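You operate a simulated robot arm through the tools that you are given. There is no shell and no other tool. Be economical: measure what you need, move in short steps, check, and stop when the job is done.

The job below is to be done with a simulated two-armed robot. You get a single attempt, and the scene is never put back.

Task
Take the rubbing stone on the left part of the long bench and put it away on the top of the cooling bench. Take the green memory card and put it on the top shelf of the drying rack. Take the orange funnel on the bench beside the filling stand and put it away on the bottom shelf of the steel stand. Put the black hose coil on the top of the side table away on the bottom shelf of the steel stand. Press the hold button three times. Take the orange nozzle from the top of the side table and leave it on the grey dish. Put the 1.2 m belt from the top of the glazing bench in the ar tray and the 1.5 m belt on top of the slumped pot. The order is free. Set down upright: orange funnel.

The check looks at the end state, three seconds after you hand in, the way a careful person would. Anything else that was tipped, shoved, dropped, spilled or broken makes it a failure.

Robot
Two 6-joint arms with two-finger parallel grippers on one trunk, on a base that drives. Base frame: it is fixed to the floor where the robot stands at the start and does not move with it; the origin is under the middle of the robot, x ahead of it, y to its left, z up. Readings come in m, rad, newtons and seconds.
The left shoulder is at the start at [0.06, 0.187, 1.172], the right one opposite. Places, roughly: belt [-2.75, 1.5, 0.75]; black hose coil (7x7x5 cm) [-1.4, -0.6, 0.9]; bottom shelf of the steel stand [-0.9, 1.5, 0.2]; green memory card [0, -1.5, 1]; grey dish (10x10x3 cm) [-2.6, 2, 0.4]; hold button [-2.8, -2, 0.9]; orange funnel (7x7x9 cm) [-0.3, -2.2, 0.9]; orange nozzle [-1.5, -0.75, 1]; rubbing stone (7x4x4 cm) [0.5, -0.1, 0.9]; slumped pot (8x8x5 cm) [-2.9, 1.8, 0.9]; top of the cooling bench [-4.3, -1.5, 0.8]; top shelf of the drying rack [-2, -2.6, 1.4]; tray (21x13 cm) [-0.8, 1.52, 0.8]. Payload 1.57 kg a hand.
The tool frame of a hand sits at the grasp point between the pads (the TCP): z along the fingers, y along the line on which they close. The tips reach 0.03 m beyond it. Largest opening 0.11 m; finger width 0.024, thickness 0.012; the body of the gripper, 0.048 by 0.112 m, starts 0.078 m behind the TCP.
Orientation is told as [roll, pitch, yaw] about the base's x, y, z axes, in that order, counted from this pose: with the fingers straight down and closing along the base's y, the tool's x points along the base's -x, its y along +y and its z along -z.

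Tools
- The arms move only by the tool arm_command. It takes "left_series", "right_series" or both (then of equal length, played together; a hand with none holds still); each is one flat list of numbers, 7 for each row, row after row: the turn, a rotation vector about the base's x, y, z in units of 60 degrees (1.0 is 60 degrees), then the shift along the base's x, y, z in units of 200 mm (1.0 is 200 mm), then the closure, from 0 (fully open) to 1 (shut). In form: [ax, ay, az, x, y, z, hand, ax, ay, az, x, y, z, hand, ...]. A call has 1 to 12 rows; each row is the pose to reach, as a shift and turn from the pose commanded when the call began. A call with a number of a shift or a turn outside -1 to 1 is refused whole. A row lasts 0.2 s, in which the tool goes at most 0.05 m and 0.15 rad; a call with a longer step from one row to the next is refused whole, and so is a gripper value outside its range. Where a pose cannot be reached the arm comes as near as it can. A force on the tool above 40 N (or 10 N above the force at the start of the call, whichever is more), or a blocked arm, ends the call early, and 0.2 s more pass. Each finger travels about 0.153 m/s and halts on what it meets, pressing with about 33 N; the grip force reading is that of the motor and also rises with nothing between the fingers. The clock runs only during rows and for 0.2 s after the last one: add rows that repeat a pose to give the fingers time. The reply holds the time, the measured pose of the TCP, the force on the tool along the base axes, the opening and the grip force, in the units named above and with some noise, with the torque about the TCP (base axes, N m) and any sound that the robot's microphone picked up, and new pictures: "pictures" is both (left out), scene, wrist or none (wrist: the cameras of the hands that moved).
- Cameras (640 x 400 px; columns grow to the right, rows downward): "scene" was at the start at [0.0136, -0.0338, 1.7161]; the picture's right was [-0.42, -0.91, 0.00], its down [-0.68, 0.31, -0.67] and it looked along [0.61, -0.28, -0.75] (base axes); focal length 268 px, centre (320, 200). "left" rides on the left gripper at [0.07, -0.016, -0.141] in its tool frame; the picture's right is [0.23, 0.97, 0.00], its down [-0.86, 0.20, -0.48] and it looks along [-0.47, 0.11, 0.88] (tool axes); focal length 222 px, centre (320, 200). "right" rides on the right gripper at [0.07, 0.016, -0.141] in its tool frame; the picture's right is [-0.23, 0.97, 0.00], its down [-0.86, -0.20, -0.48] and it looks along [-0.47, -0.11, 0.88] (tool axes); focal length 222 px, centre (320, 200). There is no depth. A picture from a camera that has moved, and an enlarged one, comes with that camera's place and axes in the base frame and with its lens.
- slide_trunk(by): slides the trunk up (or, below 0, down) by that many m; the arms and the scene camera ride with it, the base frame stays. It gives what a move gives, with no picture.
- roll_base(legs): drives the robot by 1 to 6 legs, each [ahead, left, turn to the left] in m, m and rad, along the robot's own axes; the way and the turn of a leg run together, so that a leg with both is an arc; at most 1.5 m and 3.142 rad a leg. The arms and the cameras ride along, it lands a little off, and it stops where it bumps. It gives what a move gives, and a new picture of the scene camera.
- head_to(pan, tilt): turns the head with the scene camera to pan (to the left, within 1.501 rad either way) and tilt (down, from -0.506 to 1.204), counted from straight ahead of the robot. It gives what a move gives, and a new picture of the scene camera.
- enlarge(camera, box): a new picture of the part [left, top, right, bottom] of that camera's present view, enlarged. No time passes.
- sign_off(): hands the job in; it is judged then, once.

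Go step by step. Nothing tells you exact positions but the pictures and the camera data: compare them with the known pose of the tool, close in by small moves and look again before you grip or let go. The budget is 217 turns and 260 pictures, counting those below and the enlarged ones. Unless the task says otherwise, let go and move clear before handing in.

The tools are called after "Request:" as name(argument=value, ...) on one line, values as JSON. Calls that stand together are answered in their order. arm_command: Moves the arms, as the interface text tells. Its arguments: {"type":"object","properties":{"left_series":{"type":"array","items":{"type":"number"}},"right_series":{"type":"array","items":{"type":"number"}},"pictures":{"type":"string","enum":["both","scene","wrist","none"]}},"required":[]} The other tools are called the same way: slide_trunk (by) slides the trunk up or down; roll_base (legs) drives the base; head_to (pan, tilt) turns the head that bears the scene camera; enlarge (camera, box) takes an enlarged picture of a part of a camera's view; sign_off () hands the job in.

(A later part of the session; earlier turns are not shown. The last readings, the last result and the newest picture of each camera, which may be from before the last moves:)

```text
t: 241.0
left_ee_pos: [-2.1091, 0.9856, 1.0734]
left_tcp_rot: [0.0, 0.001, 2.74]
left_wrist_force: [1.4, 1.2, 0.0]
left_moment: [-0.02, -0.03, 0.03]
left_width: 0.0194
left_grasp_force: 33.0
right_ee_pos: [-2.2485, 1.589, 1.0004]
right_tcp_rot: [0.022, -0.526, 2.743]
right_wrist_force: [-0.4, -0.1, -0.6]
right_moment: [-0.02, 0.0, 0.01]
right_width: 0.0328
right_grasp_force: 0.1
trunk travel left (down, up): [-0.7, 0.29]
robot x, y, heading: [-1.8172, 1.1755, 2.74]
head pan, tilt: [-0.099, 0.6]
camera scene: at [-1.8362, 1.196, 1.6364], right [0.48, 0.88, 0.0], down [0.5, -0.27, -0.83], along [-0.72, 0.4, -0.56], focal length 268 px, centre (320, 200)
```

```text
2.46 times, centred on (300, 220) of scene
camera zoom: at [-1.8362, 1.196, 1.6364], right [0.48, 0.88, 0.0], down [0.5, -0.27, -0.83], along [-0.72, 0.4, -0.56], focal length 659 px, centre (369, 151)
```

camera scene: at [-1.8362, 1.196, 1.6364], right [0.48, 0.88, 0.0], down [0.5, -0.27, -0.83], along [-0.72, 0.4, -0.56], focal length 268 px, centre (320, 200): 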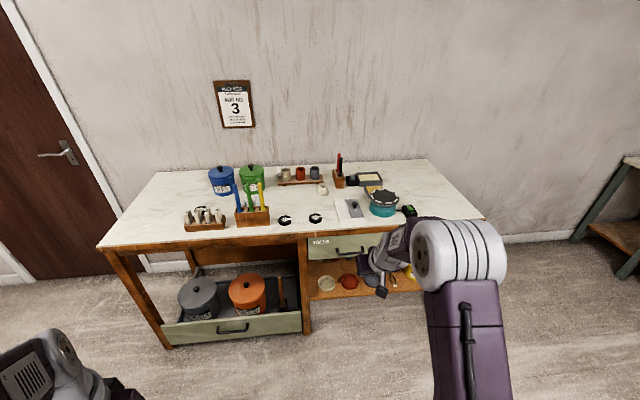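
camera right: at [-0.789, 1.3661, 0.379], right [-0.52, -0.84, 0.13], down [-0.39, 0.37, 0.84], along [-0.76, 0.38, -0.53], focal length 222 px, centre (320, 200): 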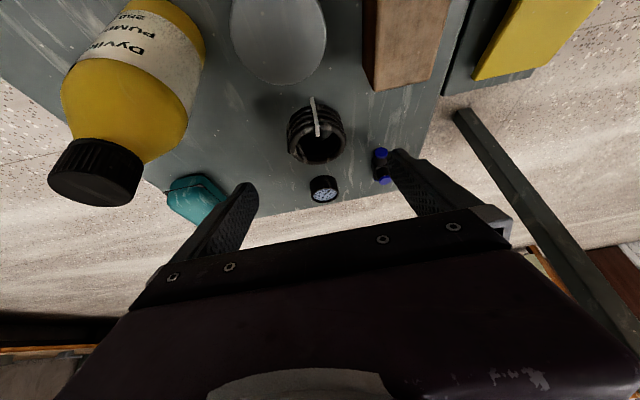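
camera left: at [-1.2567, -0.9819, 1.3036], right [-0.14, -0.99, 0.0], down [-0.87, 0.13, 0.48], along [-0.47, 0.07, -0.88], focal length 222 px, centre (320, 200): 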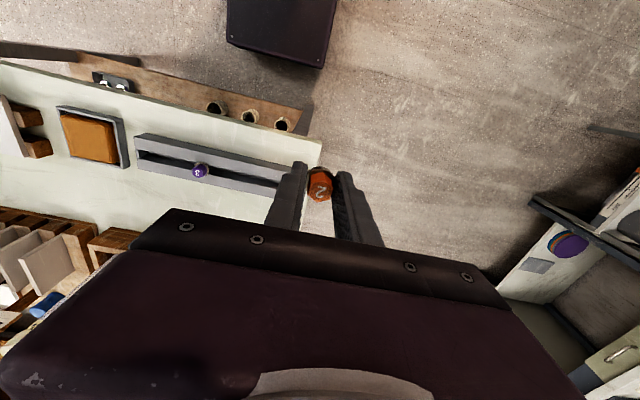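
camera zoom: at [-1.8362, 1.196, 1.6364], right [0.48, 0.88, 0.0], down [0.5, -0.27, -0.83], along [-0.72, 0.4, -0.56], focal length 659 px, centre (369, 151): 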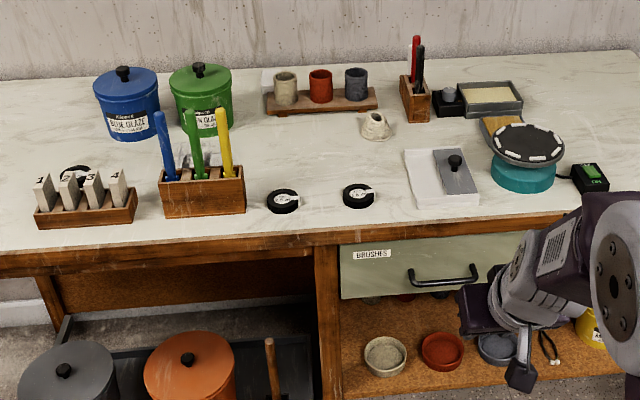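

Request:
roll_base(legs=[[0, -0.64, 0], [0.25, 0, 0.083]])

Request:
enlarge(camera="scene", box=[100, 130, 500, 380])

```text
t: 245.9
left_ee_pos: [-2.0761, 1.6269, 1.074]
left_tcp_rot: [-0.002, -0.001, 2.824]
left_wrist_force: [0.4, -0.6, 0.0]
left_moment: [0.01, 0.0, 0.04]
left_width: 0.0197
left_grasp_force: 32.8
right_ee_pos: [-2.2664, 2.2188, 1.0002]
right_tcp_rot: [0.018, -0.526, 2.827]
right_wrist_force: [0.0, 0.3, -0.4]
right_moment: [0.0, 0.0, 0.01]
right_width: 0.0332
right_grasp_force: 0.2
trunk travel left (down, up): [-0.7, 0.29]
robot x, y, heading: [-1.8028, 1.8431, 2.828]
head pan, tilt: [-0.099, 0.6]
camera scene: at [-1.8216, 1.8602, 1.6364], right [0.4, 0.91, 0.0], down [0.52, -0.23, -0.83], along [-0.76, 0.33, -0.56], focal length 268 px, centre (320, 200)
```

scene: 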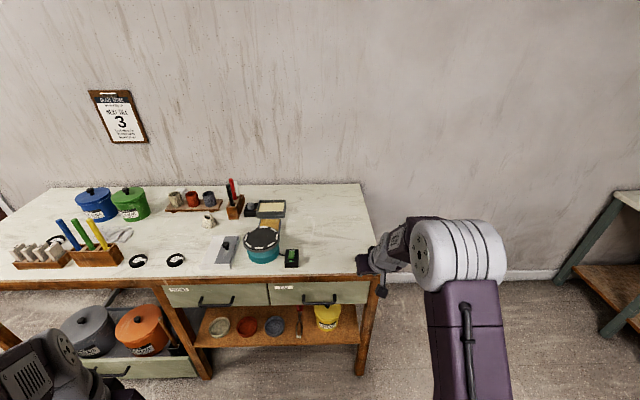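

```text
1.60 times, centred on (300, 255) of scene
camera zoom: at [-1.8216, 1.8602, 1.6364], right [0.4, 0.91, 0.0], down [0.52, -0.23, -0.83], along [-0.76, 0.33, -0.56], focal length 428 px, centre (352, 112)
```

zoom: 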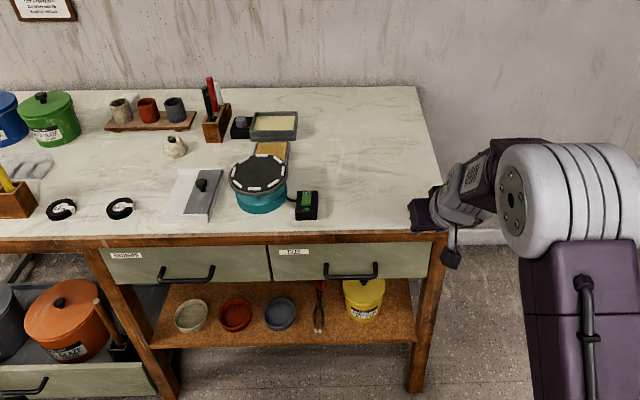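

Request:
slide_trunk(by=-0.4)

Request:
slide_trunk(by=-0.22)

Request:
roll_base(legs=[[0, 0, -0.084]])

Request:
arm_command(left_series=[0.048, 0.115, 0, -0.16, 0.15, 0.06, 1, 0.096, 0.23, 0, -0.33, 0.3, 0.12, 1, 0.144, 0.345, 0, -0.5, 0.45, 0.18, 1, 0.193, 0.46, 0, -0.66, 0.6, 0.24, 1, 0.241, 0.575, 0, -0.82, 0.75, 0.3, 1, 0.29, 0.69, 0, -0.98, 0.9, 0.35, 1, 0.29, 0.69, 0, -0.98, 0.9, 0.35, 1], pictures="both")

```text
t: 249.8
left_ee_pos: [-2.0764, 1.6269, 0.6735]
left_tcp_rot: [-0.002, 0.0, 2.825]
left_wrist_force: [-0.2, -0.2, -0.2]
left_moment: [-0.02, 0.06, 0.01]
left_width: 0.0188
left_grasp_force: 32.4
right_ee_pos: [-2.2668, 2.2167, 0.5994]
right_tcp_rot: [0.02, -0.526, 2.828]
right_wrist_force: [-0.2, -0.2, 0.3]
right_moment: [-0.01, 0.02, -0.01]
right_width: 0.0331
right_grasp_force: 0.1
trunk travel left (down, up): [-0.3, 0.69]
robot x, y, heading: [-1.7994, 1.841, 2.827]
head pan, tilt: [-0.099, 0.6]
```

```text
t: 252.1
left_ee_pos: [-2.0764, 1.6275, 0.4538]
left_tcp_rot: [-0.003, 0.0, 2.824]
left_wrist_force: [0.8, -0.2, -0.5]
left_moment: [0.03, 0.0, -0.01]
left_width: 0.0195
left_grasp_force: 33.1
right_ee_pos: [-2.266, 2.2177, 0.3797]
right_tcp_rot: [0.019, -0.528, 2.828]
right_wrist_force: [0.5, 0.2, -1.0]
right_moment: [0.0, 0.01, 0.02]
right_width: 0.0331
right_grasp_force: 0.1
trunk travel left (down, up): [-0.08, 0.91]
robot x, y, heading: [-1.8014, 1.8435, 2.829]
head pan, tilt: [-0.099, 0.6]
```

```text
t: 253.0
left_ee_pos: [-2.0938, 1.6517, 0.4546]
left_tcp_rot: [0.0, 0.001, 2.738]
left_wrist_force: [0.2, 0.5, 0.9]
left_moment: [0.01, 0.03, 0.02]
left_width: 0.0192
left_grasp_force: 33.0
right_ee_pos: [-2.2336, 2.2546, 0.3805]
right_tcp_rot: [0.021, -0.528, 2.742]
right_wrist_force: [-0.4, -0.1, 0.6]
right_moment: [0.0, -0.03, -0.01]
right_width: 0.033
right_grasp_force: 0.1
trunk travel left (down, up): [-0.08, 0.91]
robot x, y, heading: [-1.8014, 1.8453, 2.74]
head pan, tilt: [-0.099, 0.6]
camera scene: at [-1.821, 1.8625, 1.0163], right [0.48, 0.88, 0.0], down [0.5, -0.27, -0.83], along [-0.72, 0.4, -0.56], focal length 268 px, centre (320, 200)
```

scene: 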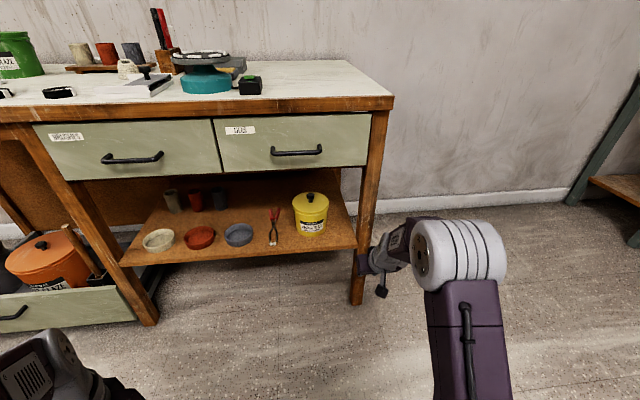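

```text
t: 254.6
left_ee_pos: [-2.2916, 1.83, 0.5238]
left_tcp_rot: [0.002, -0.785, 2.738]
left_wrist_force: [0.4, 0.9, 0.0]
left_moment: [-0.04, 0.02, -0.01]
left_width: 0.0193
left_grasp_force: 32.8
right_ee_pos: [-2.2325, 2.255, 0.3808]
right_tcp_rot: [0.02, -0.526, 2.741]
right_wrist_force: [0.1, 0.6, -0.4]
right_moment: [-0.04, 0.0, -0.05]
right_width: 0.0334
right_grasp_force: 0.1
trunk travel left (down, up): [-0.08, 0.91]
robot x, y, heading: [-1.8038, 1.8416, 2.739]
head pan, tilt: [-0.099, 0.6]
camera scene: at [-1.8211, 1.8625, 1.0163], right [0.48, 0.88, 0.0], down [0.5, -0.27, -0.82], along [-0.72, 0.4, -0.57], focal length 268 px, centre (320, 200)
camera left: at [-2.1474, 1.7878, 0.5753], right [-0.23, -0.96, -0.16], down [-0.32, -0.08, 0.94], along [-0.92, 0.27, -0.29], focal length 222 px, centre (320, 200)
```

scene: 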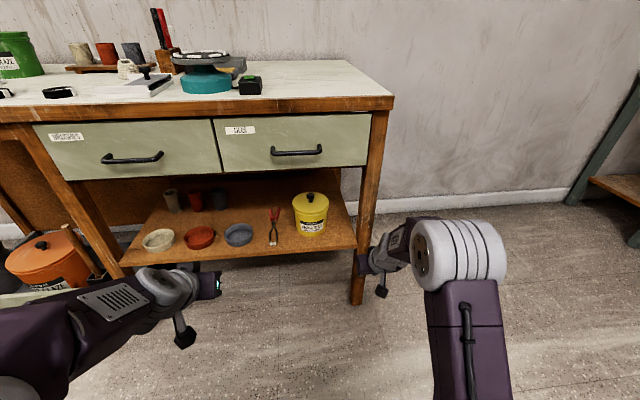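
left: 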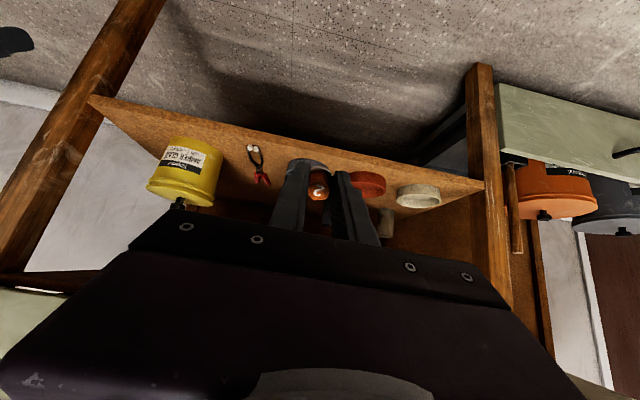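

Request:
arm_command(right_series=[-0.049, -0.115, 0, 0.23, -0.1, 0.05, 0.7, -0.098, -0.23, 0, 0.46, -0.2, 0.1, 0.7, -0.147, -0.345, 0, 0.69, -0.3, 0.15, 0.7, -0.196, -0.46, 0, 0.9, -0.39, 0.2, 0.7, -0.196, -0.46, 0, 0.9, -0.39, 0.2, 0.7], pictures="none")

Request:
roll_base(legs=[[0.2, 0, 0]])

Request:
arm_command(left_series=[0, 0, 0, -0.05, 0.02, -0.15, 1, 0, 0, 0, -0.15, 0.06, -0.3, 1, 0, 0, 0, -0.3, 0.13, -0.38, 1, 0, 0, 0, -0.3, 0.13, -0.38, 1], pictures="both")

```text
refused: row 1 steps farther than a row can; nothing moved
```

```text
t: 255.9
left_ee_pos: [-2.4017, 1.8777, 0.5245]
left_tcp_rot: [0.002, -0.784, 2.734]
left_wrist_force: [-0.4, 0.6, 0.6]
left_moment: [0.01, -0.03, -0.01]
left_width: 0.0191
left_grasp_force: 32.9
right_ee_pos: [-2.3352, 2.3007, 0.38]
right_tcp_rot: [0.028, -0.509, 2.738]
right_wrist_force: [10.2, -3.3, 8.5]
right_moment: [-0.02, 0.05, -0.02]
right_width: 0.033
right_grasp_force: 0.0
trunk travel left (down, up): [-0.08, 0.91]
robot x, y, heading: [-1.9091, 1.8922, 2.735]
head pan, tilt: [-0.099, 0.6]
stopped in leg 1: the force on the tool passed its limit (the readings are from after the stop); the commanded pose is now the measured one
camera scene: at [-1.9287, 1.9083, 1.0162], right [0.48, 0.88, 0.0], down [0.49, -0.27, -0.83], along [-0.72, 0.4, -0.56], focal length 268 px, centre (320, 200)
```

scene: 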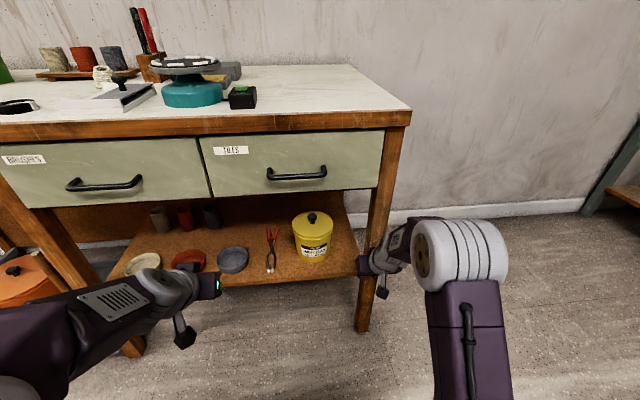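

```text
t: 256.9
left_ee_pos: [-2.4633, 1.9047, 0.4488]
left_tcp_rot: [-0.006, -0.782, 2.734]
left_wrist_force: [-0.2, 0.3, -0.4]
left_moment: [0.0, -0.01, -0.01]
left_width: 0.0196
left_grasp_force: 33.3
left hand out of reach, approached as far as the arm can: row 1
right_ee_pos: [-2.3348, 2.2998, 0.3797]
right_tcp_rot: [0.028, -0.508, 2.737]
right_wrist_force: [10.3, -2.8, 6.7]
right_moment: [0.08, -0.09, -0.03]
right_width: 0.0328
right_grasp_force: 0.0
trunk travel left (down, up): [-0.08, 0.91]
robot x, y, heading: [-1.9111, 1.8898, 2.736]
head pan, tilt: [-0.099, 0.6]
camera scene: at [-1.929, 1.9087, 1.0163], right [0.48, 0.88, 0.0], down [0.49, -0.27, -0.83], along [-0.72, 0.4, -0.56], focal length 268 px, centre (320, 200)
camera left: at [-2.3178, 1.8607, 0.5009], right [-0.24, -0.96, -0.16], down [-0.33, -0.08, 0.94], along [-0.91, 0.28, -0.3], focal length 222 px, centre (320, 200)
```

scene: 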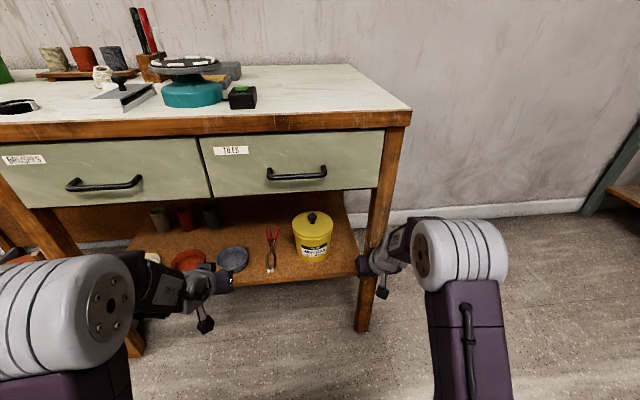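
left: 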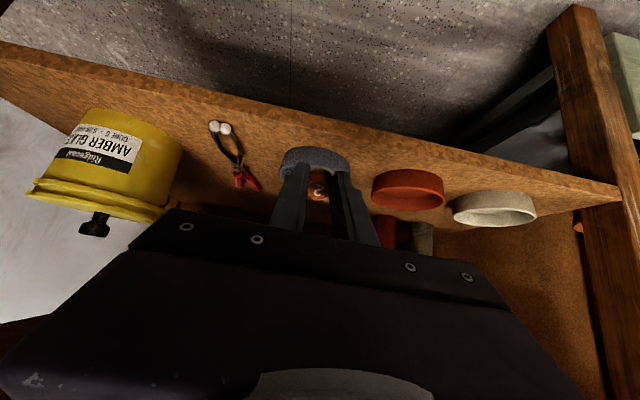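

Request:
arm_command(right_series=[-0.039, -0.092, 0, 0.18, -0.08, 0.02, 0.7, -0.078, -0.184, 0, 0.36, -0.16, 0.06, 0.7, -0.117, -0.276, 0, 0.54, -0.24, 0.1, 0.7, -0.156, -0.368, 0, 0.72, -0.31, 0.15, 0.7, -0.196, -0.46, 0, 0.9, -0.39, 0.2, 0.7, -0.196, -0.46, 0, 0.9, -0.39, 0.2, 0.7], pictures="scene")

```text
t: 258.3
left_ee_pos: [-2.463, 1.9044, 0.4496]
left_tcp_rot: [-0.004, -0.779, 2.734]
left_wrist_force: [-0.2, 0.2, -0.8]
left_moment: [-0.02, -0.04, -0.01]
left_width: 0.0194
left_grasp_force: 33.3
right_ee_pos: [-2.1555, 2.2228, 0.4177]
right_tcp_rot: [0.026, 0.018, 2.737]
right_wrist_force: [-0.2, 0.0, -0.9]
right_moment: [0.01, 0.0, 0.02]
right_width: 0.0331
right_grasp_force: 0.1
trunk travel left (down, up): [-0.08, 0.91]
robot x, y, heading: [-1.9122, 1.8923, 2.739]
head pan, tilt: [-0.099, 0.6]
camera scene: at [-1.93, 1.9093, 1.0163], right [0.48, 0.88, 0.0], down [0.49, -0.27, -0.83], along [-0.72, 0.4, -0.56], focal length 268 px, centre (320, 200)
```

scene: 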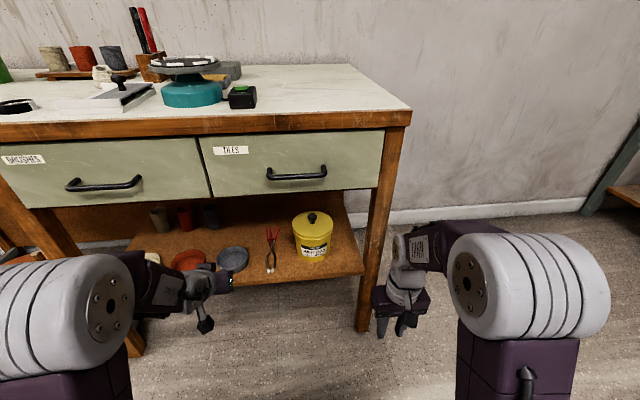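

Request:
arm_command(left_series=[0, 0, 0, -0.2, 0.08, 0, 1, 0, 0, 0, -0.4, 0.15, 0, 1, 0, 0, 0, -0.6, 0.225, 0, 1, 0, 0, 0, -0.6, 0.225, 0, 1], pictures="both")

```text
t: 259.3
left_ee_pos: [-2.5762, 1.9476, 0.4487]
left_tcp_rot: [-0.011, -0.785, 2.741]
left_wrist_force: [0.2, 0.2, -0.6]
left_moment: [-0.02, 0.01, -0.04]
left_width: 0.0195
left_grasp_force: 33.2
left hand out of reach, approached as far as the arm can: row 3, 4
right_ee_pos: [-2.1569, 2.2228, 0.4173]
right_tcp_rot: [0.024, 0.015, 2.738]
right_wrist_force: [-0.2, 0.6, 0.4]
right_moment: [-0.01, -0.04, 0.0]
right_width: 0.0328
right_grasp_force: 0.1
trunk travel left (down, up): [-0.08, 0.91]
robot x, y, heading: [-1.9109, 1.8952, 2.737]
head pan, tilt: [-0.099, 0.6]
camera scene: at [-1.9302, 1.9093, 1.0163], right [0.48, 0.88, 0.0], down [0.49, -0.27, -0.82], along [-0.72, 0.4, -0.57], focal length 268 px, centre (320, 200)
camera left: at [-2.4313, 1.9052, 0.4988], right [-0.24, -0.96, -0.17], down [-0.33, -0.08, 0.94], along [-0.91, 0.28, -0.29], focal length 222 px, centre (320, 200)
```

scene: 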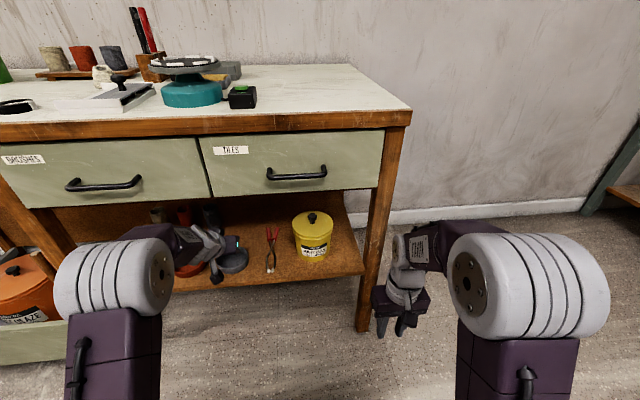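
left: 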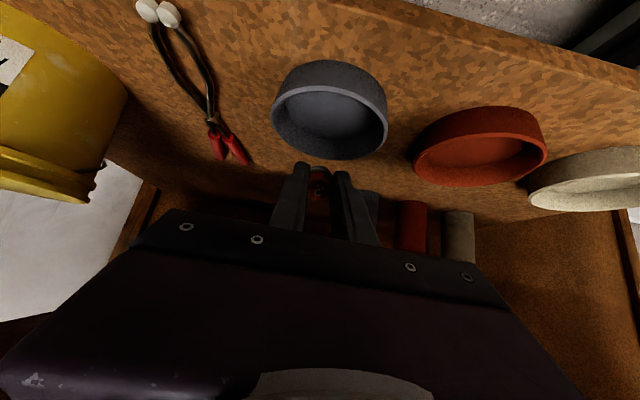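

Request:
arm_command(left_series=[0, 0, 0, 0, 0, -0.05, 1, 0, 0, 0, 0, 0, -0.1, 1, 0, 0, 0, 0, 0, -0.14, 1, 0, 0, 0, 0, 0, -0.17, 1, 0, 0, 0, 0, 0, -0.2, 1], pictures="wrist")

```text
t: 260.5
left_ee_pos: [-2.5739, 1.9486, 0.4086]
left_tcp_rot: [0.002, -0.782, 2.733]
left_wrist_force: [0.4, 0.4, -0.5]
left_moment: [0.01, -0.01, 0.0]
left_width: 0.0192
left_grasp_force: 32.8
left hand out of reach, approached as far as the arm can: row 2, 3
right_ee_pos: [-2.1557, 2.2218, 0.4168]
right_tcp_rot: [0.025, 0.016, 2.737]
right_wrist_force: [0.7, 0.5, 0.4]
right_moment: [-0.02, 0.01, -0.01]
right_width: 0.033
right_grasp_force: 0.0
trunk travel left (down, up): [-0.08, 0.91]
robot x, y, heading: [-1.9093, 1.8899, 2.731]
head pan, tilt: [-0.099, 0.6]
camera left: at [-2.4284, 1.9064, 0.4599], right [-0.24, -0.96, -0.16], down [-0.33, -0.08, 0.94], along [-0.92, 0.27, -0.29], focal length 222 px, centre (320, 200)
```

left: 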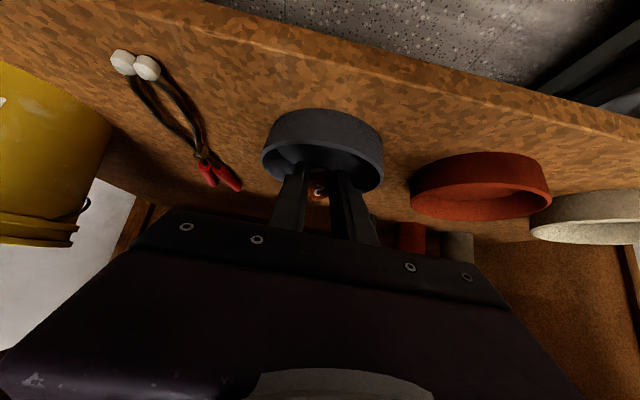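

Request:
arm_command(left_series=[0, 0, 0, 0, 0, -0.03, 1, 0, 0, 0, 0, 0, -0.06, 1, 0, 0, 0, 0, 0, -0.09, 1, 0, 0, 0, 0, 0, -0.11, 1], pictures="wrist")

Request:
enlarge(camera="left", box=[240, 120, 400, 220])

```text
t: 261.2
left_ee_pos: [-2.5788, 1.9516, 0.405]
left_tcp_rot: [-0.001, -0.811, 2.735]
left_wrist_force: [-4.1, 1.5, 14.6]
left_moment: [0.28, 0.79, 0.02]
left_width: 0.0194
left_grasp_force: 32.5
right_ee_pos: [-2.1552, 2.2212, 0.4175]
right_tcp_rot: [0.028, 0.013, 2.737]
right_wrist_force: [-0.2, 0.7, 0.7]
right_moment: [0.01, 0.01, -0.01]
right_width: 0.0328
right_grasp_force: 0.1
trunk travel left (down, up): [-0.08, 0.91]
robot x, y, heading: [-1.9138, 1.8912, 2.737]
head pan, tilt: [-0.099, 0.6]
stopped in row 3 (left hand): the force on the tool passed its limit (the readings are from after the stop); the commanded pose is now the measured one
camera left: at [-2.4324, 1.9081, 0.4513], right [-0.24, -0.96, -0.16], down [-0.3, -0.09, 0.95], along [-0.92, 0.28, -0.27], focal length 222 px, centre (320, 200)
```

left: 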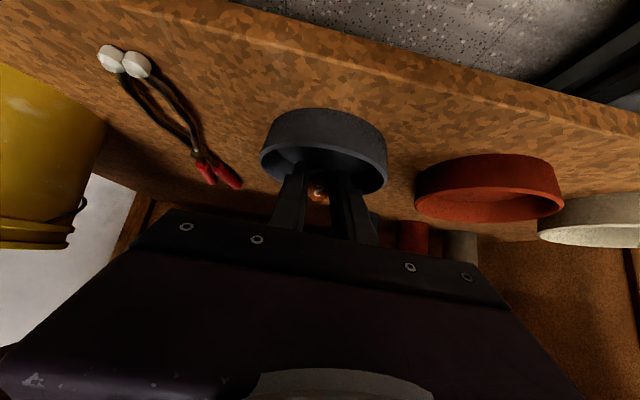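

```text
4.00 times, centred on (320, 170) of left
camera zoom: at [-2.4324, 1.9081, 0.4513], right [-0.24, -0.96, -0.16], down [-0.3, -0.09, 0.95], along [-0.92, 0.28, -0.27], focal length 888 px, centre (320, 320)
```

zoom: 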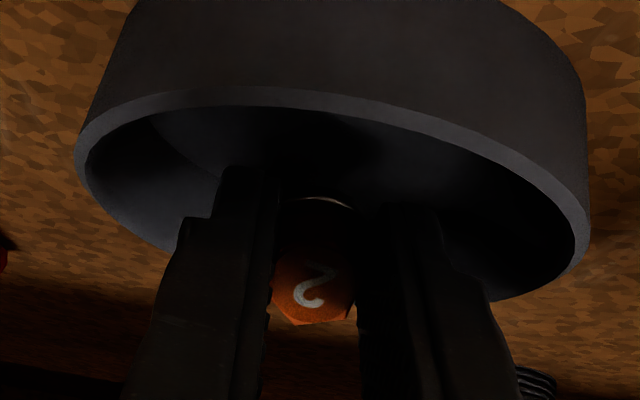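

Request:
arm_command(left_series=[0, 0, 0, 0.02, -0.01, 0.02, 1, 0, 0, 0, 0.02, -0.01, 0.02, 0.75, 0, 0, 0, 0.02, -0.01, 0.02, 0.65, 0, 0, 0, 0.02, -0.01, 0.02, 0.65], pictures="none")

Request:
enlarge(camera="left", box=[240, 120, 400, 220])

```text
t: 262.2
left_ee_pos: [-2.5726, 1.9463, 0.4031]
left_tcp_rot: [0.001, -0.796, 2.734]
left_wrist_force: [0.9, 0.9, 0.5]
left_moment: [0.0, -0.02, 0.02]
left_width: 0.0385
left_grasp_force: 0.0
right_ee_pos: [-2.1566, 2.2221, 0.4181]
right_tcp_rot: [0.025, 0.015, 2.738]
right_wrist_force: [0.2, -1.1, -0.3]
right_moment: [0.04, 0.03, -0.01]
right_width: 0.0332
right_grasp_force: 0.0
trunk travel left (down, up): [-0.08, 0.91]
robot x, y, heading: [-1.9082, 1.89, 2.736]
head pan, tilt: [-0.099, 0.6]
```

```text
4.00 times, centred on (320, 170) of left
camera zoom: at [-2.427, 1.9048, 0.452], right [-0.24, -0.96, -0.16], down [-0.31, -0.08, 0.95], along [-0.92, 0.28, -0.28], focal length 888 px, centre (320, 320)
```

zoom: 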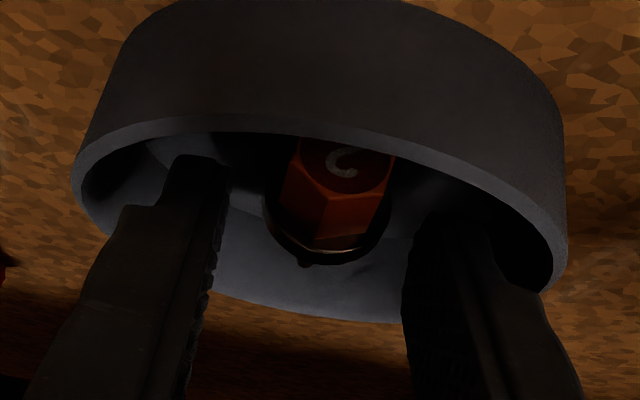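

Request:
arm_command(left_series=[0, 0, 0, 0.03, -0.012, 0.08, 0.65, 0, 0, 0, 0.08, -0.03, 0.2, 0.65, 0, 0, 0, 0.25, -0.1, 0.25, 0.65, 0, 0, 0, 0.45, -0.18, 0.25, 0.65, 0, 0, 0, 0.65, -0.27, 0.25, 0.65, 0, 0, 0, 0.65, -0.27, 0.25, 0.65], pictures="wrist")

```text
t: 263.6
left_ee_pos: [-2.4432, 1.8934, 0.4537]
left_tcp_rot: [-0.007, -0.798, 2.735]
left_wrist_force: [-0.4, 0.2, -0.1]
left_moment: [-0.01, -0.05, -0.01]
left_width: 0.0385
left_grasp_force: 0.0
right_ee_pos: [-2.1563, 2.222, 0.4179]
right_tcp_rot: [0.027, 0.017, 2.738]
right_wrist_force: [0.7, 0.4, 0.0]
right_moment: [0.0, -0.01, -0.01]
right_width: 0.0331
right_grasp_force: 0.1
trunk travel left (down, up): [-0.08, 0.91]
robot x, y, heading: [-1.9107, 1.8907, 2.739]
head pan, tilt: [-0.099, 0.6]
camera left: at [-2.2978, 1.8495, 0.5019], right [-0.25, -0.95, -0.17], down [-0.32, -0.09, 0.94], along [-0.92, 0.28, -0.28], focal length 222 px, centre (320, 200)
```

left: 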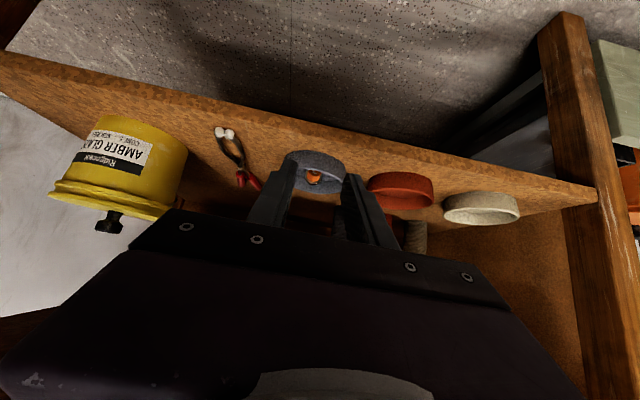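

Request:
roll_base(legs=[[-0.3, 0, 0]])

Request:
slide_trunk(by=0.4)

Request:
slide_trunk(by=0.3)

Request:
arm_command(left_series=[-0.048, -0.115, 0, 0, 0, 0, 0.5, -0.096, -0.23, 0, 0, 0, 0, 0.3, -0.144, -0.345, 0, 0, 0, 0, 0.3, -0.193, -0.46, 0, 0, 0, 0, 0.3, -0.241, -0.575, 0, 0, 0, 0, 0.3, -0.294, -0.7, 0, 0, 0, 0, 0.3, -0.294, -0.7, 0, 0, 0, 0, 0.3], right_series=[0, 0, 0, 0, 0, 0, 0.3, 0, 0, 0, 0, 0, 0, 0.3, 0, 0, 0, 0, 0, 0, 0.3, 0, 0, 0, 0, 0, 0, 0.3, 0, 0, 0, 0, 0, 0, 0.3, 0, 0, 0, 0, 0, 0, 0.3, 0, 0, 0, 0, 0, 0, 0.3], pictures="none")

Request:
roll_base(legs=[[0, 0.59, 0], [0.3, 0, 0]])

Request:
head_to(pan=-0.1, tilt=0.8)

```text
t: 265.7
left_ee_pos: [-2.1645, 1.7742, 0.4526]
left_tcp_rot: [-0.009, -0.798, 2.738]
left_wrist_force: [-0.7, 0.2, -0.2]
left_moment: [0.0, 0.0, -0.01]
left_width: 0.0386
left_grasp_force: 0.0
right_ee_pos: [-1.8787, 2.1039, 0.417]
right_tcp_rot: [0.026, 0.016, 2.741]
right_wrist_force: [-0.2, 0.2, -0.8]
right_moment: [0.02, -0.01, 0.0]
right_width: 0.0329
right_grasp_force: 0.0
trunk travel left (down, up): [-0.08, 0.91]
robot x, y, heading: [-1.6313, 1.7745, 2.738]
head pan, tilt: [-0.099, 0.6]
camera scene: at [-1.6512, 1.7902, 1.0163], right [0.48, 0.88, 0.0], down [0.5, -0.27, -0.83], along [-0.72, 0.4, -0.56], focal length 268 px, centre (320, 200)
```

scene: 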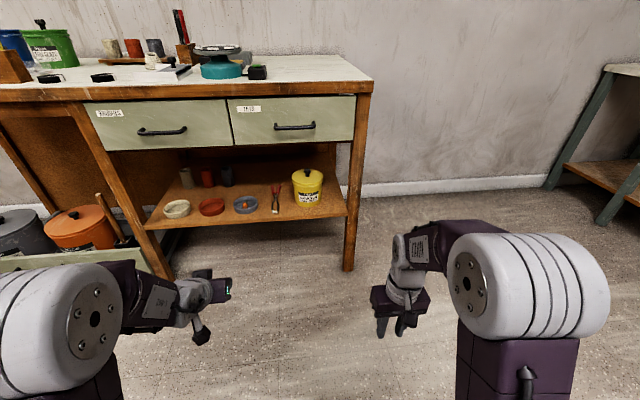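

```text
t: 269.5
left_ee_pos: [-2.1645, 1.7727, 0.8523]
left_tcp_rot: [-0.008, -0.796, 2.738]
left_wrist_force: [-0.4, -0.8, -0.6]
left_moment: [-0.01, 0.05, 0.03]
left_width: 0.0382
left_grasp_force: 0.1
right_ee_pos: [-1.8789, 2.1032, 0.8169]
right_tcp_rot: [0.026, 0.018, 2.741]
right_wrist_force: [-0.2, -0.7, -0.7]
right_moment: [-0.01, -0.01, 0.0]
right_width: 0.0329
right_grasp_force: 0.0
trunk travel left (down, up): [-0.48, 0.51]
robot x, y, heading: [-1.6326, 1.7741, 2.74]
head pan, tilt: [-0.099, 0.6]
```

```text
t: 272.5
left_ee_pos: [-2.1637, 1.7734, 1.152]
left_tcp_rot: [-0.009, -0.795, 2.735]
left_wrist_force: [0.8, 0.0, -0.3]
left_moment: [-0.01, -0.04, 0.01]
left_width: 0.0384
left_grasp_force: 0.0
right_ee_pos: [-1.8792, 2.1024, 1.1177]
right_tcp_rot: [0.026, 0.014, 2.737]
right_wrist_force: [0.0, 0.3, 0.7]
right_moment: [-0.01, 0.01, -0.01]
right_width: 0.0331
right_grasp_force: 0.1
trunk travel left (down, up): [-0.78, 0.21]
robot x, y, heading: [-1.6281, 1.7732, 2.736]
head pan, tilt: [-0.099, 0.6]
```

```text
t: 274.1
left_ee_pos: [-2.165, 1.7753, 1.1537]
left_tcp_rot: [-0.012, 0.0, 2.74]
left_wrist_force: [-0.3, 0.3, -0.6]
left_moment: [0.0, 0.01, 0.0]
left_width: 0.0767
left_grasp_force: 0.1
left hand out of reach, approached as far as the arm can: row 1, 2, 3
right_ee_pos: [-1.8779, 2.1038, 1.1163]
right_tcp_rot: [0.027, 0.016, 2.742]
right_wrist_force: [-0.2, 0.5, 0.3]
right_moment: [0.01, 0.03, -0.02]
right_width: 0.0769
right_grasp_force: 0.1
trunk travel left (down, up): [-0.78, 0.21]
robot x, y, heading: [-1.6292, 1.7735, 2.739]
head pan, tilt: [-0.099, 0.6]
```

```text
t: 279.1
left_ee_pos: [-2.6679, 1.3566, 1.1539]
left_tcp_rot: [-0.014, -0.005, 2.736]
left_wrist_force: [-0.1, 0.0, -0.7]
left_moment: [0.01, 0.01, 0.02]
left_width: 0.0769
left_grasp_force: 0.1
right_ee_pos: [-2.3816, 1.6855, 1.1169]
right_tcp_rot: [0.028, 0.013, 2.738]
right_wrist_force: [0.1, 0.2, -0.8]
right_moment: [-0.01, -0.01, -0.01]
right_width: 0.077
right_grasp_force: 0.0
trunk travel left (down, up): [-0.78, 0.21]
robot x, y, heading: [-2.1323, 1.3537, 2.737]
head pan, tilt: [-0.099, 0.6]
camera scene: at [-2.1544, 1.3725, 1.7164], right [0.48, 0.88, 0.0], down [0.49, -0.27, -0.83], along [-0.72, 0.4, -0.56], focal length 268 px, centre (320, 200)
```

scene: 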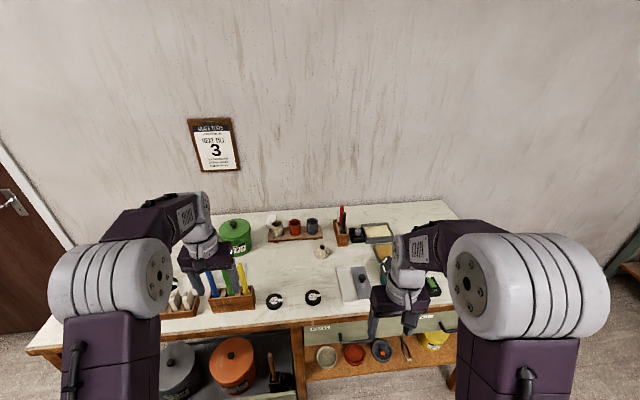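

```text
t: 279.8
left_ee_pos: [-2.6711, 1.3586, 1.1528]
left_tcp_rot: [-0.014, 0.0, 2.735]
left_wrist_force: [0.1, -0.1, 0.2]
left_moment: [0.02, -0.05, -0.03]
left_width: 0.0772
left_grasp_force: 0.1
right_ee_pos: [-2.3829, 1.6877, 1.1173]
right_tcp_rot: [0.026, 0.015, 2.739]
right_wrist_force: [0.2, -0.2, 0.5]
right_moment: [0.02, 0.02, 0.01]
right_width: 0.077
right_grasp_force: 0.0
trunk travel left (down, up): [-0.78, 0.21]
robot x, y, heading: [-2.1337, 1.3545, 2.732]
head pan, tilt: [-0.099, 0.799]
camera scene: at [-2.1507, 1.37, 1.6995], right [0.48, 0.88, 0.0], down [0.63, -0.35, -0.7], along [-0.61, 0.34, -0.72], focal length 268 px, centre (320, 200)
```

scene: 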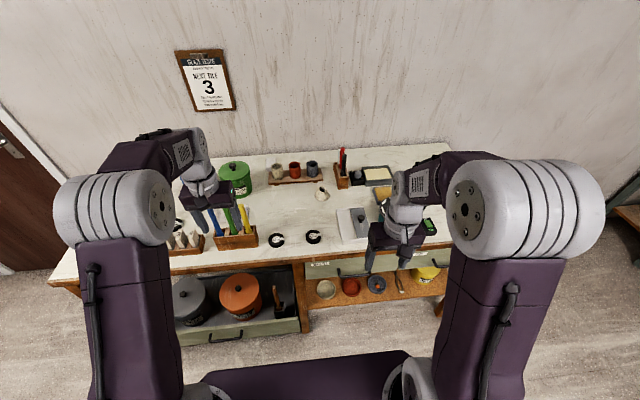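

Request:
enlarge(camera="scene", box=[255, 215, 335, 260])

Request:
enlarge(camera="scene", box=[170, 150, 370, 270])

```text
8.00 times, centred on (295, 238) of scene
camera zoom: at [-2.1507, 1.37, 1.6995], right [0.48, 0.88, 0.0], down [0.63, -0.35, -0.7], along [-0.61, 0.34, -0.72], focal length 2142 px, centre (520, -100)
```

zoom: 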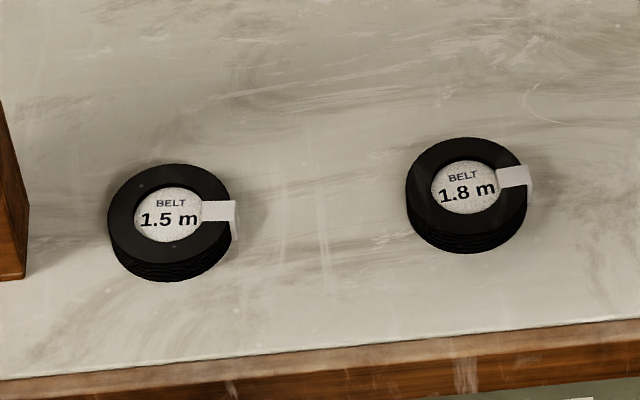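

```text
3.20 times, centred on (270, 210) of scene
camera zoom: at [-2.1507, 1.37, 1.6995], right [0.48, 0.88, 0.0], down [0.63, -0.35, -0.7], along [-0.61, 0.34, -0.72], focal length 857 px, centre (480, 168)
```

zoom: 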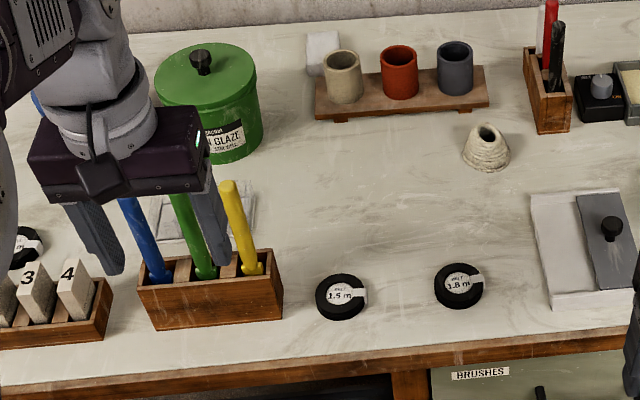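

Request:
arm_command(left_series=[0, 0, 0, 0.2, -0.08, 0.05, 0.3, 0, 0, 0, 0.4, -0.16, 0.1, 0.3, 0, 0, 0, 0.6, -0.25, 0.2, 0.3, 0, 0, 0, 0.7, -0.3, 0.25, 0.3], right_series=[0.04, 0.09, 0, 0, 0, 0, 0.2, 0.08, 0.18, 0, 0, 0, 0, 0, 0.12, 0.27, 0, 0, 0, 0, 0, 0.1325, 0.305, 0, 0, 0, 0, 0], pictures="none")

Request:
roll_base(legs=[[0.23, 0.1, 0]])

```text
t: 280.8
left_ee_pos: [-2.5265, 1.2976, 1.2031]
left_tcp_rot: [-0.014, -0.003, 2.736]
left_wrist_force: [0.5, 0.2, -0.3]
left_moment: [-0.01, 0.03, -0.01]
left_width: 0.077
left_grasp_force: 0.0
right_ee_pos: [-2.3819, 1.6855, 1.1183]
right_tcp_rot: [0.026, -0.335, 2.737]
right_wrist_force: [0.3, -0.5, 0.5]
right_moment: [0.01, 0.02, 0.02]
right_width: 0.1098
right_grasp_force: 0.1
trunk travel left (down, up): [-0.78, 0.21]
robot x, y, heading: [-2.1406, 1.3589, 2.734]
head pan, tilt: [-0.099, 0.799]
```

```text
t: 282.6
left_ee_pos: [-2.7764, 1.294, 1.2034]
left_tcp_rot: [-0.012, -0.003, 2.736]
left_wrist_force: [0.5, -0.5, -0.1]
left_moment: [0.03, 0.02, 0.02]
left_width: 0.077
left_grasp_force: 0.1
right_ee_pos: [-2.6323, 1.6829, 1.1171]
right_tcp_rot: [0.026, -0.332, 2.739]
right_wrist_force: [0.8, 0.0, 0.1]
right_moment: [0.03, -0.02, -0.03]
right_width: 0.11
right_grasp_force: 0.1
trunk travel left (down, up): [-0.78, 0.21]
robot x, y, heading: [-2.3866, 1.3512, 2.736]
head pan, tilt: [-0.099, 0.799]
camera scene: at [-2.3959, 1.3665, 1.6995], right [0.48, 0.88, 0.0], down [0.63, -0.35, -0.7], along [-0.61, 0.34, -0.72], focal length 268 px, centre (320, 200)
```

scene: 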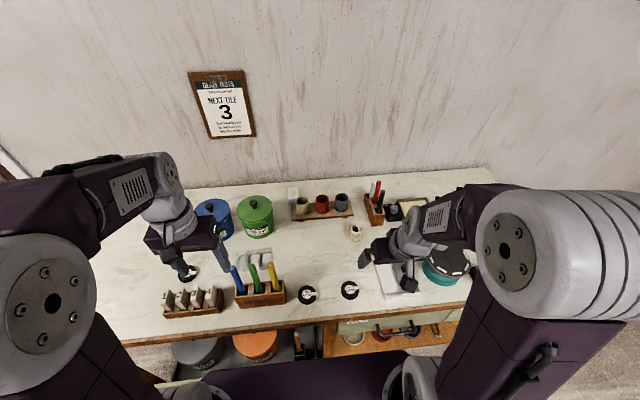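

Request:
arm_command(right_series=[0, 0, 0, -0.13, -0.16, -0.1, 0.23, 0, 0, 0, -0.26, -0.32, -0.2, 0.23, 0, 0, 0, -0.39, -0.48, -0.3, 0.23, 0, 0, 0, -0.52, -0.64, -0.4, 0.23, 0, 0, 0, -0.66, -0.8, -0.5, 0.23, 0, 0, 0, -0.66, -0.8, -0.7, 0.23, 0, 0, 0, -0.66, -0.8, -0.7, 0.23], pictures="both")

```text
t: 284.2
left_ee_pos: [-2.7768, 1.2937, 1.2036]
left_tcp_rot: [-0.013, -0.003, 2.738]
left_wrist_force: [-0.5, 0.6, -0.1]
left_moment: [0.01, -0.01, 0.01]
left_width: 0.0771
left_grasp_force: 0.0
right_ee_pos: [-2.7617, 1.5205, 0.9764]
right_tcp_rot: [0.024, -0.33, 2.741]
right_wrist_force: [0.6, 0.4, 0.4]
right_moment: [0.0, 0.02, -0.06]
right_width: 0.0846
right_grasp_force: 0.0
trunk travel left (down, up): [-0.78, 0.21]
robot x, y, heading: [-2.3863, 1.3538, 2.739]
head pan, tilt: [-0.099, 0.799]
camera scene: at [-2.3974, 1.3666, 1.6995], right [0.48, 0.88, 0.0], down [0.63, -0.35, -0.7], along [-0.61, 0.34, -0.72], focal length 268 px, centre (320, 200)
camera right: at [-2.6644, 1.465, 1.0893], right [-0.57, -0.82, 0.1], down [-0.52, 0.45, 0.73], along [-0.64, 0.36, -0.68], focal length 222 px, centre (320, 200)
```

scene: 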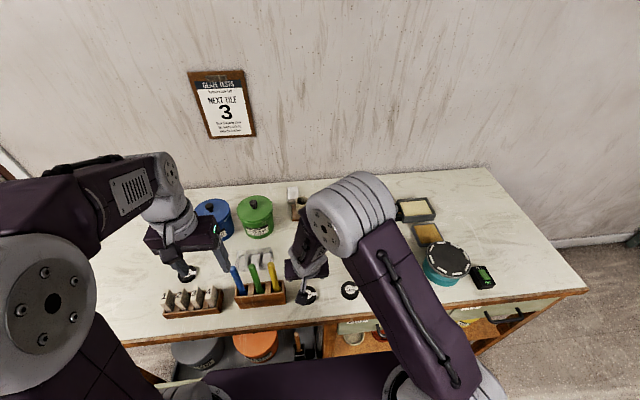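
right: 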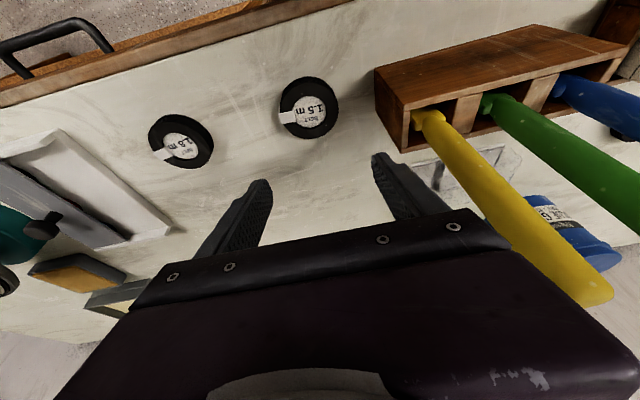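

Request:
arm_command(right_series=[0, 0, 0, -0.02, 0.01, -0.2, 0.23, 0, 0, 0, -0.02, 0.01, -0.35, 0.23, 0, 0, 0, -0.02, 0.01, -0.45, 0.23, 0, 0, 0, -0.02, 0.01, -0.45, 0.23], pictures="wrist")

```text
t: 285.1
left_ee_pos: [-2.7732, 1.2934, 1.203]
left_tcp_rot: [-0.014, -0.003, 2.738]
left_wrist_force: [-0.8, -0.5, -0.2]
left_moment: [0.0, -0.03, 0.01]
left_width: 0.0772
left_grasp_force: 0.1
right_ee_pos: [-2.7664, 1.522, 0.893]
right_tcp_rot: [0.027, -0.335, 2.74]
right_wrist_force: [12.6, -4.1, 24.4]
right_moment: [0.79, -0.82, -0.43]
right_width: 0.0848
right_grasp_force: 0.0
trunk travel left (down, up): [-0.78, 0.21]
robot x, y, heading: [-2.386, 1.3503, 2.738]
head pan, tilt: [-0.099, 0.799]
stopped in row 4 (right hand): the force on the tool passed its limit (the readings are from after the stop); the commanded pose is now the measured one
camera right: at [-2.6672, 1.4666, 1.0051], right [-0.57, -0.82, 0.1], down [-0.52, 0.45, 0.73], along [-0.64, 0.36, -0.68], focal length 222 px, centre (320, 200)
```

right: 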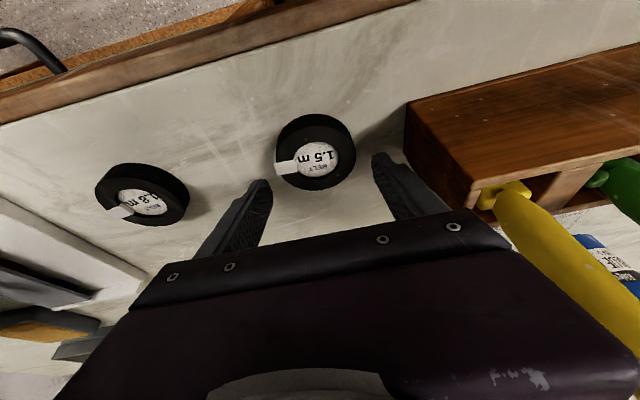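

Request:
arm_command(right_series=[0, 0, 0, 0, 0, 0.03, 0.23, 0, 0, 0, 0.12, -0.065, 0.03, 0.23, 0, 0, 0, 0.12, -0.065, 0.02, 0.23], pictures="wrist")

```text
t: 285.9
left_ee_pos: [-2.7776, 1.2948, 1.2015]
left_tcp_rot: [-0.014, 0.0, 2.739]
left_wrist_force: [-0.2, -0.5, -0.5]
left_moment: [0.0, -0.03, 0.0]
left_width: 0.0769
left_grasp_force: 0.1
right_ee_pos: [-2.7502, 1.5084, 0.8975]
right_tcp_rot: [0.019, -0.331, 2.741]
right_wrist_force: [0.6, -0.8, 0.1]
right_moment: [-0.03, -0.01, 0.0]
right_width: 0.0847
right_grasp_force: 0.1
right hand out of reach, approached as far as the arm can: row 2, 3
trunk travel left (down, up): [-0.78, 0.21]
robot x, y, heading: [-2.3845, 1.3495, 2.74]
head pan, tilt: [-0.099, 0.799]
camera right: at [-2.6523, 1.4526, 1.01], right [-0.57, -0.82, 0.09], down [-0.52, 0.45, 0.73], along [-0.63, 0.37, -0.68], focal length 222 px, centre (320, 200)
```

right: 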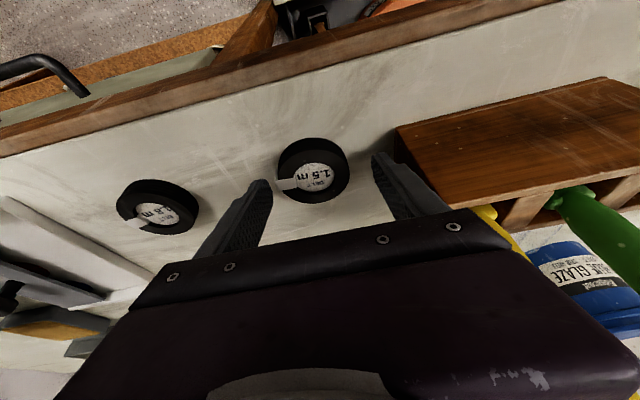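

Request:
roll_base(legs=[[-0.012, 0, 0]])

Request:
enlarge(camera="right", box=[220, 110, 420, 235])

```text
t: 286.6
left_ee_pos: [-2.7699, 1.2907, 1.2008]
left_tcp_rot: [-0.013, 0.001, 2.739]
left_wrist_force: [-0.6, 0.7, -0.6]
left_moment: [-0.01, -0.04, 0.01]
left_width: 0.077
left_grasp_force: 0.1
right_ee_pos: [-2.7404, 1.5067, 0.8965]
right_tcp_rot: [0.02, -0.327, 2.738]
right_wrist_force: [1.0, -0.2, -0.7]
right_moment: [-0.06, -0.07, 0.01]
right_width: 0.0846
right_grasp_force: 0.0
trunk travel left (down, up): [-0.78, 0.21]
robot x, y, heading: [-2.3726, 1.3465, 2.734]
head pan, tilt: [-0.099, 0.799]
camera scene: at [-2.3921, 1.364, 1.6993], right [0.48, 0.88, 0.0], down [0.63, -0.35, -0.69], along [-0.61, 0.34, -0.72], focal length 268 px, centre (320, 200)
```

scene: 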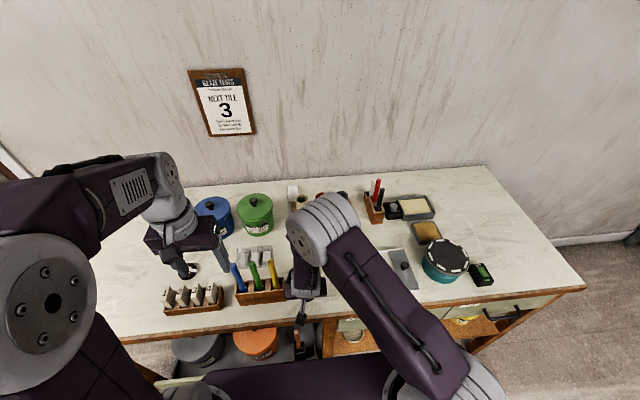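

```text
3.20 times, centred on (320, 172) of right
camera zoom: at [-2.6437, 1.4492, 1.0091], right [-0.57, -0.81, 0.09], down [-0.52, 0.45, 0.73], along [-0.63, 0.37, -0.68], focal length 711 px, centre (320, 288)
```

zoom: 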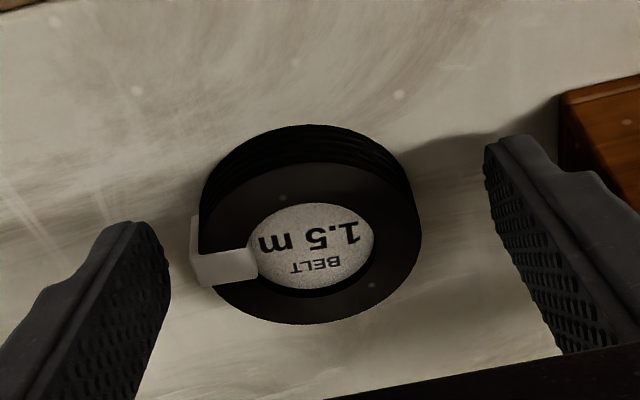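

Request:
arm_command(right_series=[0, 0, 0, 0, 0, -0.015, 0.23, 0, 0, 0, 0, 0, -0.015, 0.5, 0, 0, 0, 0, 0, -0.015, 1, 0, 0, 0, 0, 0, -0.015, 1], pictures="wrist")

```text
t: 287.6
left_ee_pos: [-2.7649, 1.2893, 1.2025]
left_tcp_rot: [-0.016, -0.003, 2.738]
left_wrist_force: [-0.3, 0.2, 0.3]
left_moment: [-0.01, 0.01, -0.02]
left_width: 0.0768
left_grasp_force: 0.1
right_ee_pos: [-2.7383, 1.5033, 0.8957]
right_tcp_rot: [0.016, -0.333, 2.741]
right_wrist_force: [3.1, -0.9, 5.3]
right_moment: [0.0, -0.06, 0.03]
right_width: 0.056
right_grasp_force: 32.6
trunk travel left (down, up): [-0.78, 0.21]
robot x, y, heading: [-2.3733, 1.348, 2.739]
head pan, tilt: [-0.099, 0.799]
camera right: at [-2.6403, 1.4469, 1.0074], right [-0.57, -0.81, 0.09], down [-0.52, 0.45, 0.73], along [-0.63, 0.37, -0.68], focal length 222 px, centre (320, 200)
```

right: 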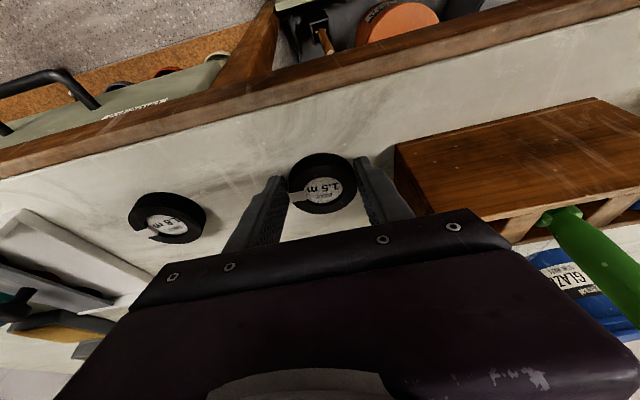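

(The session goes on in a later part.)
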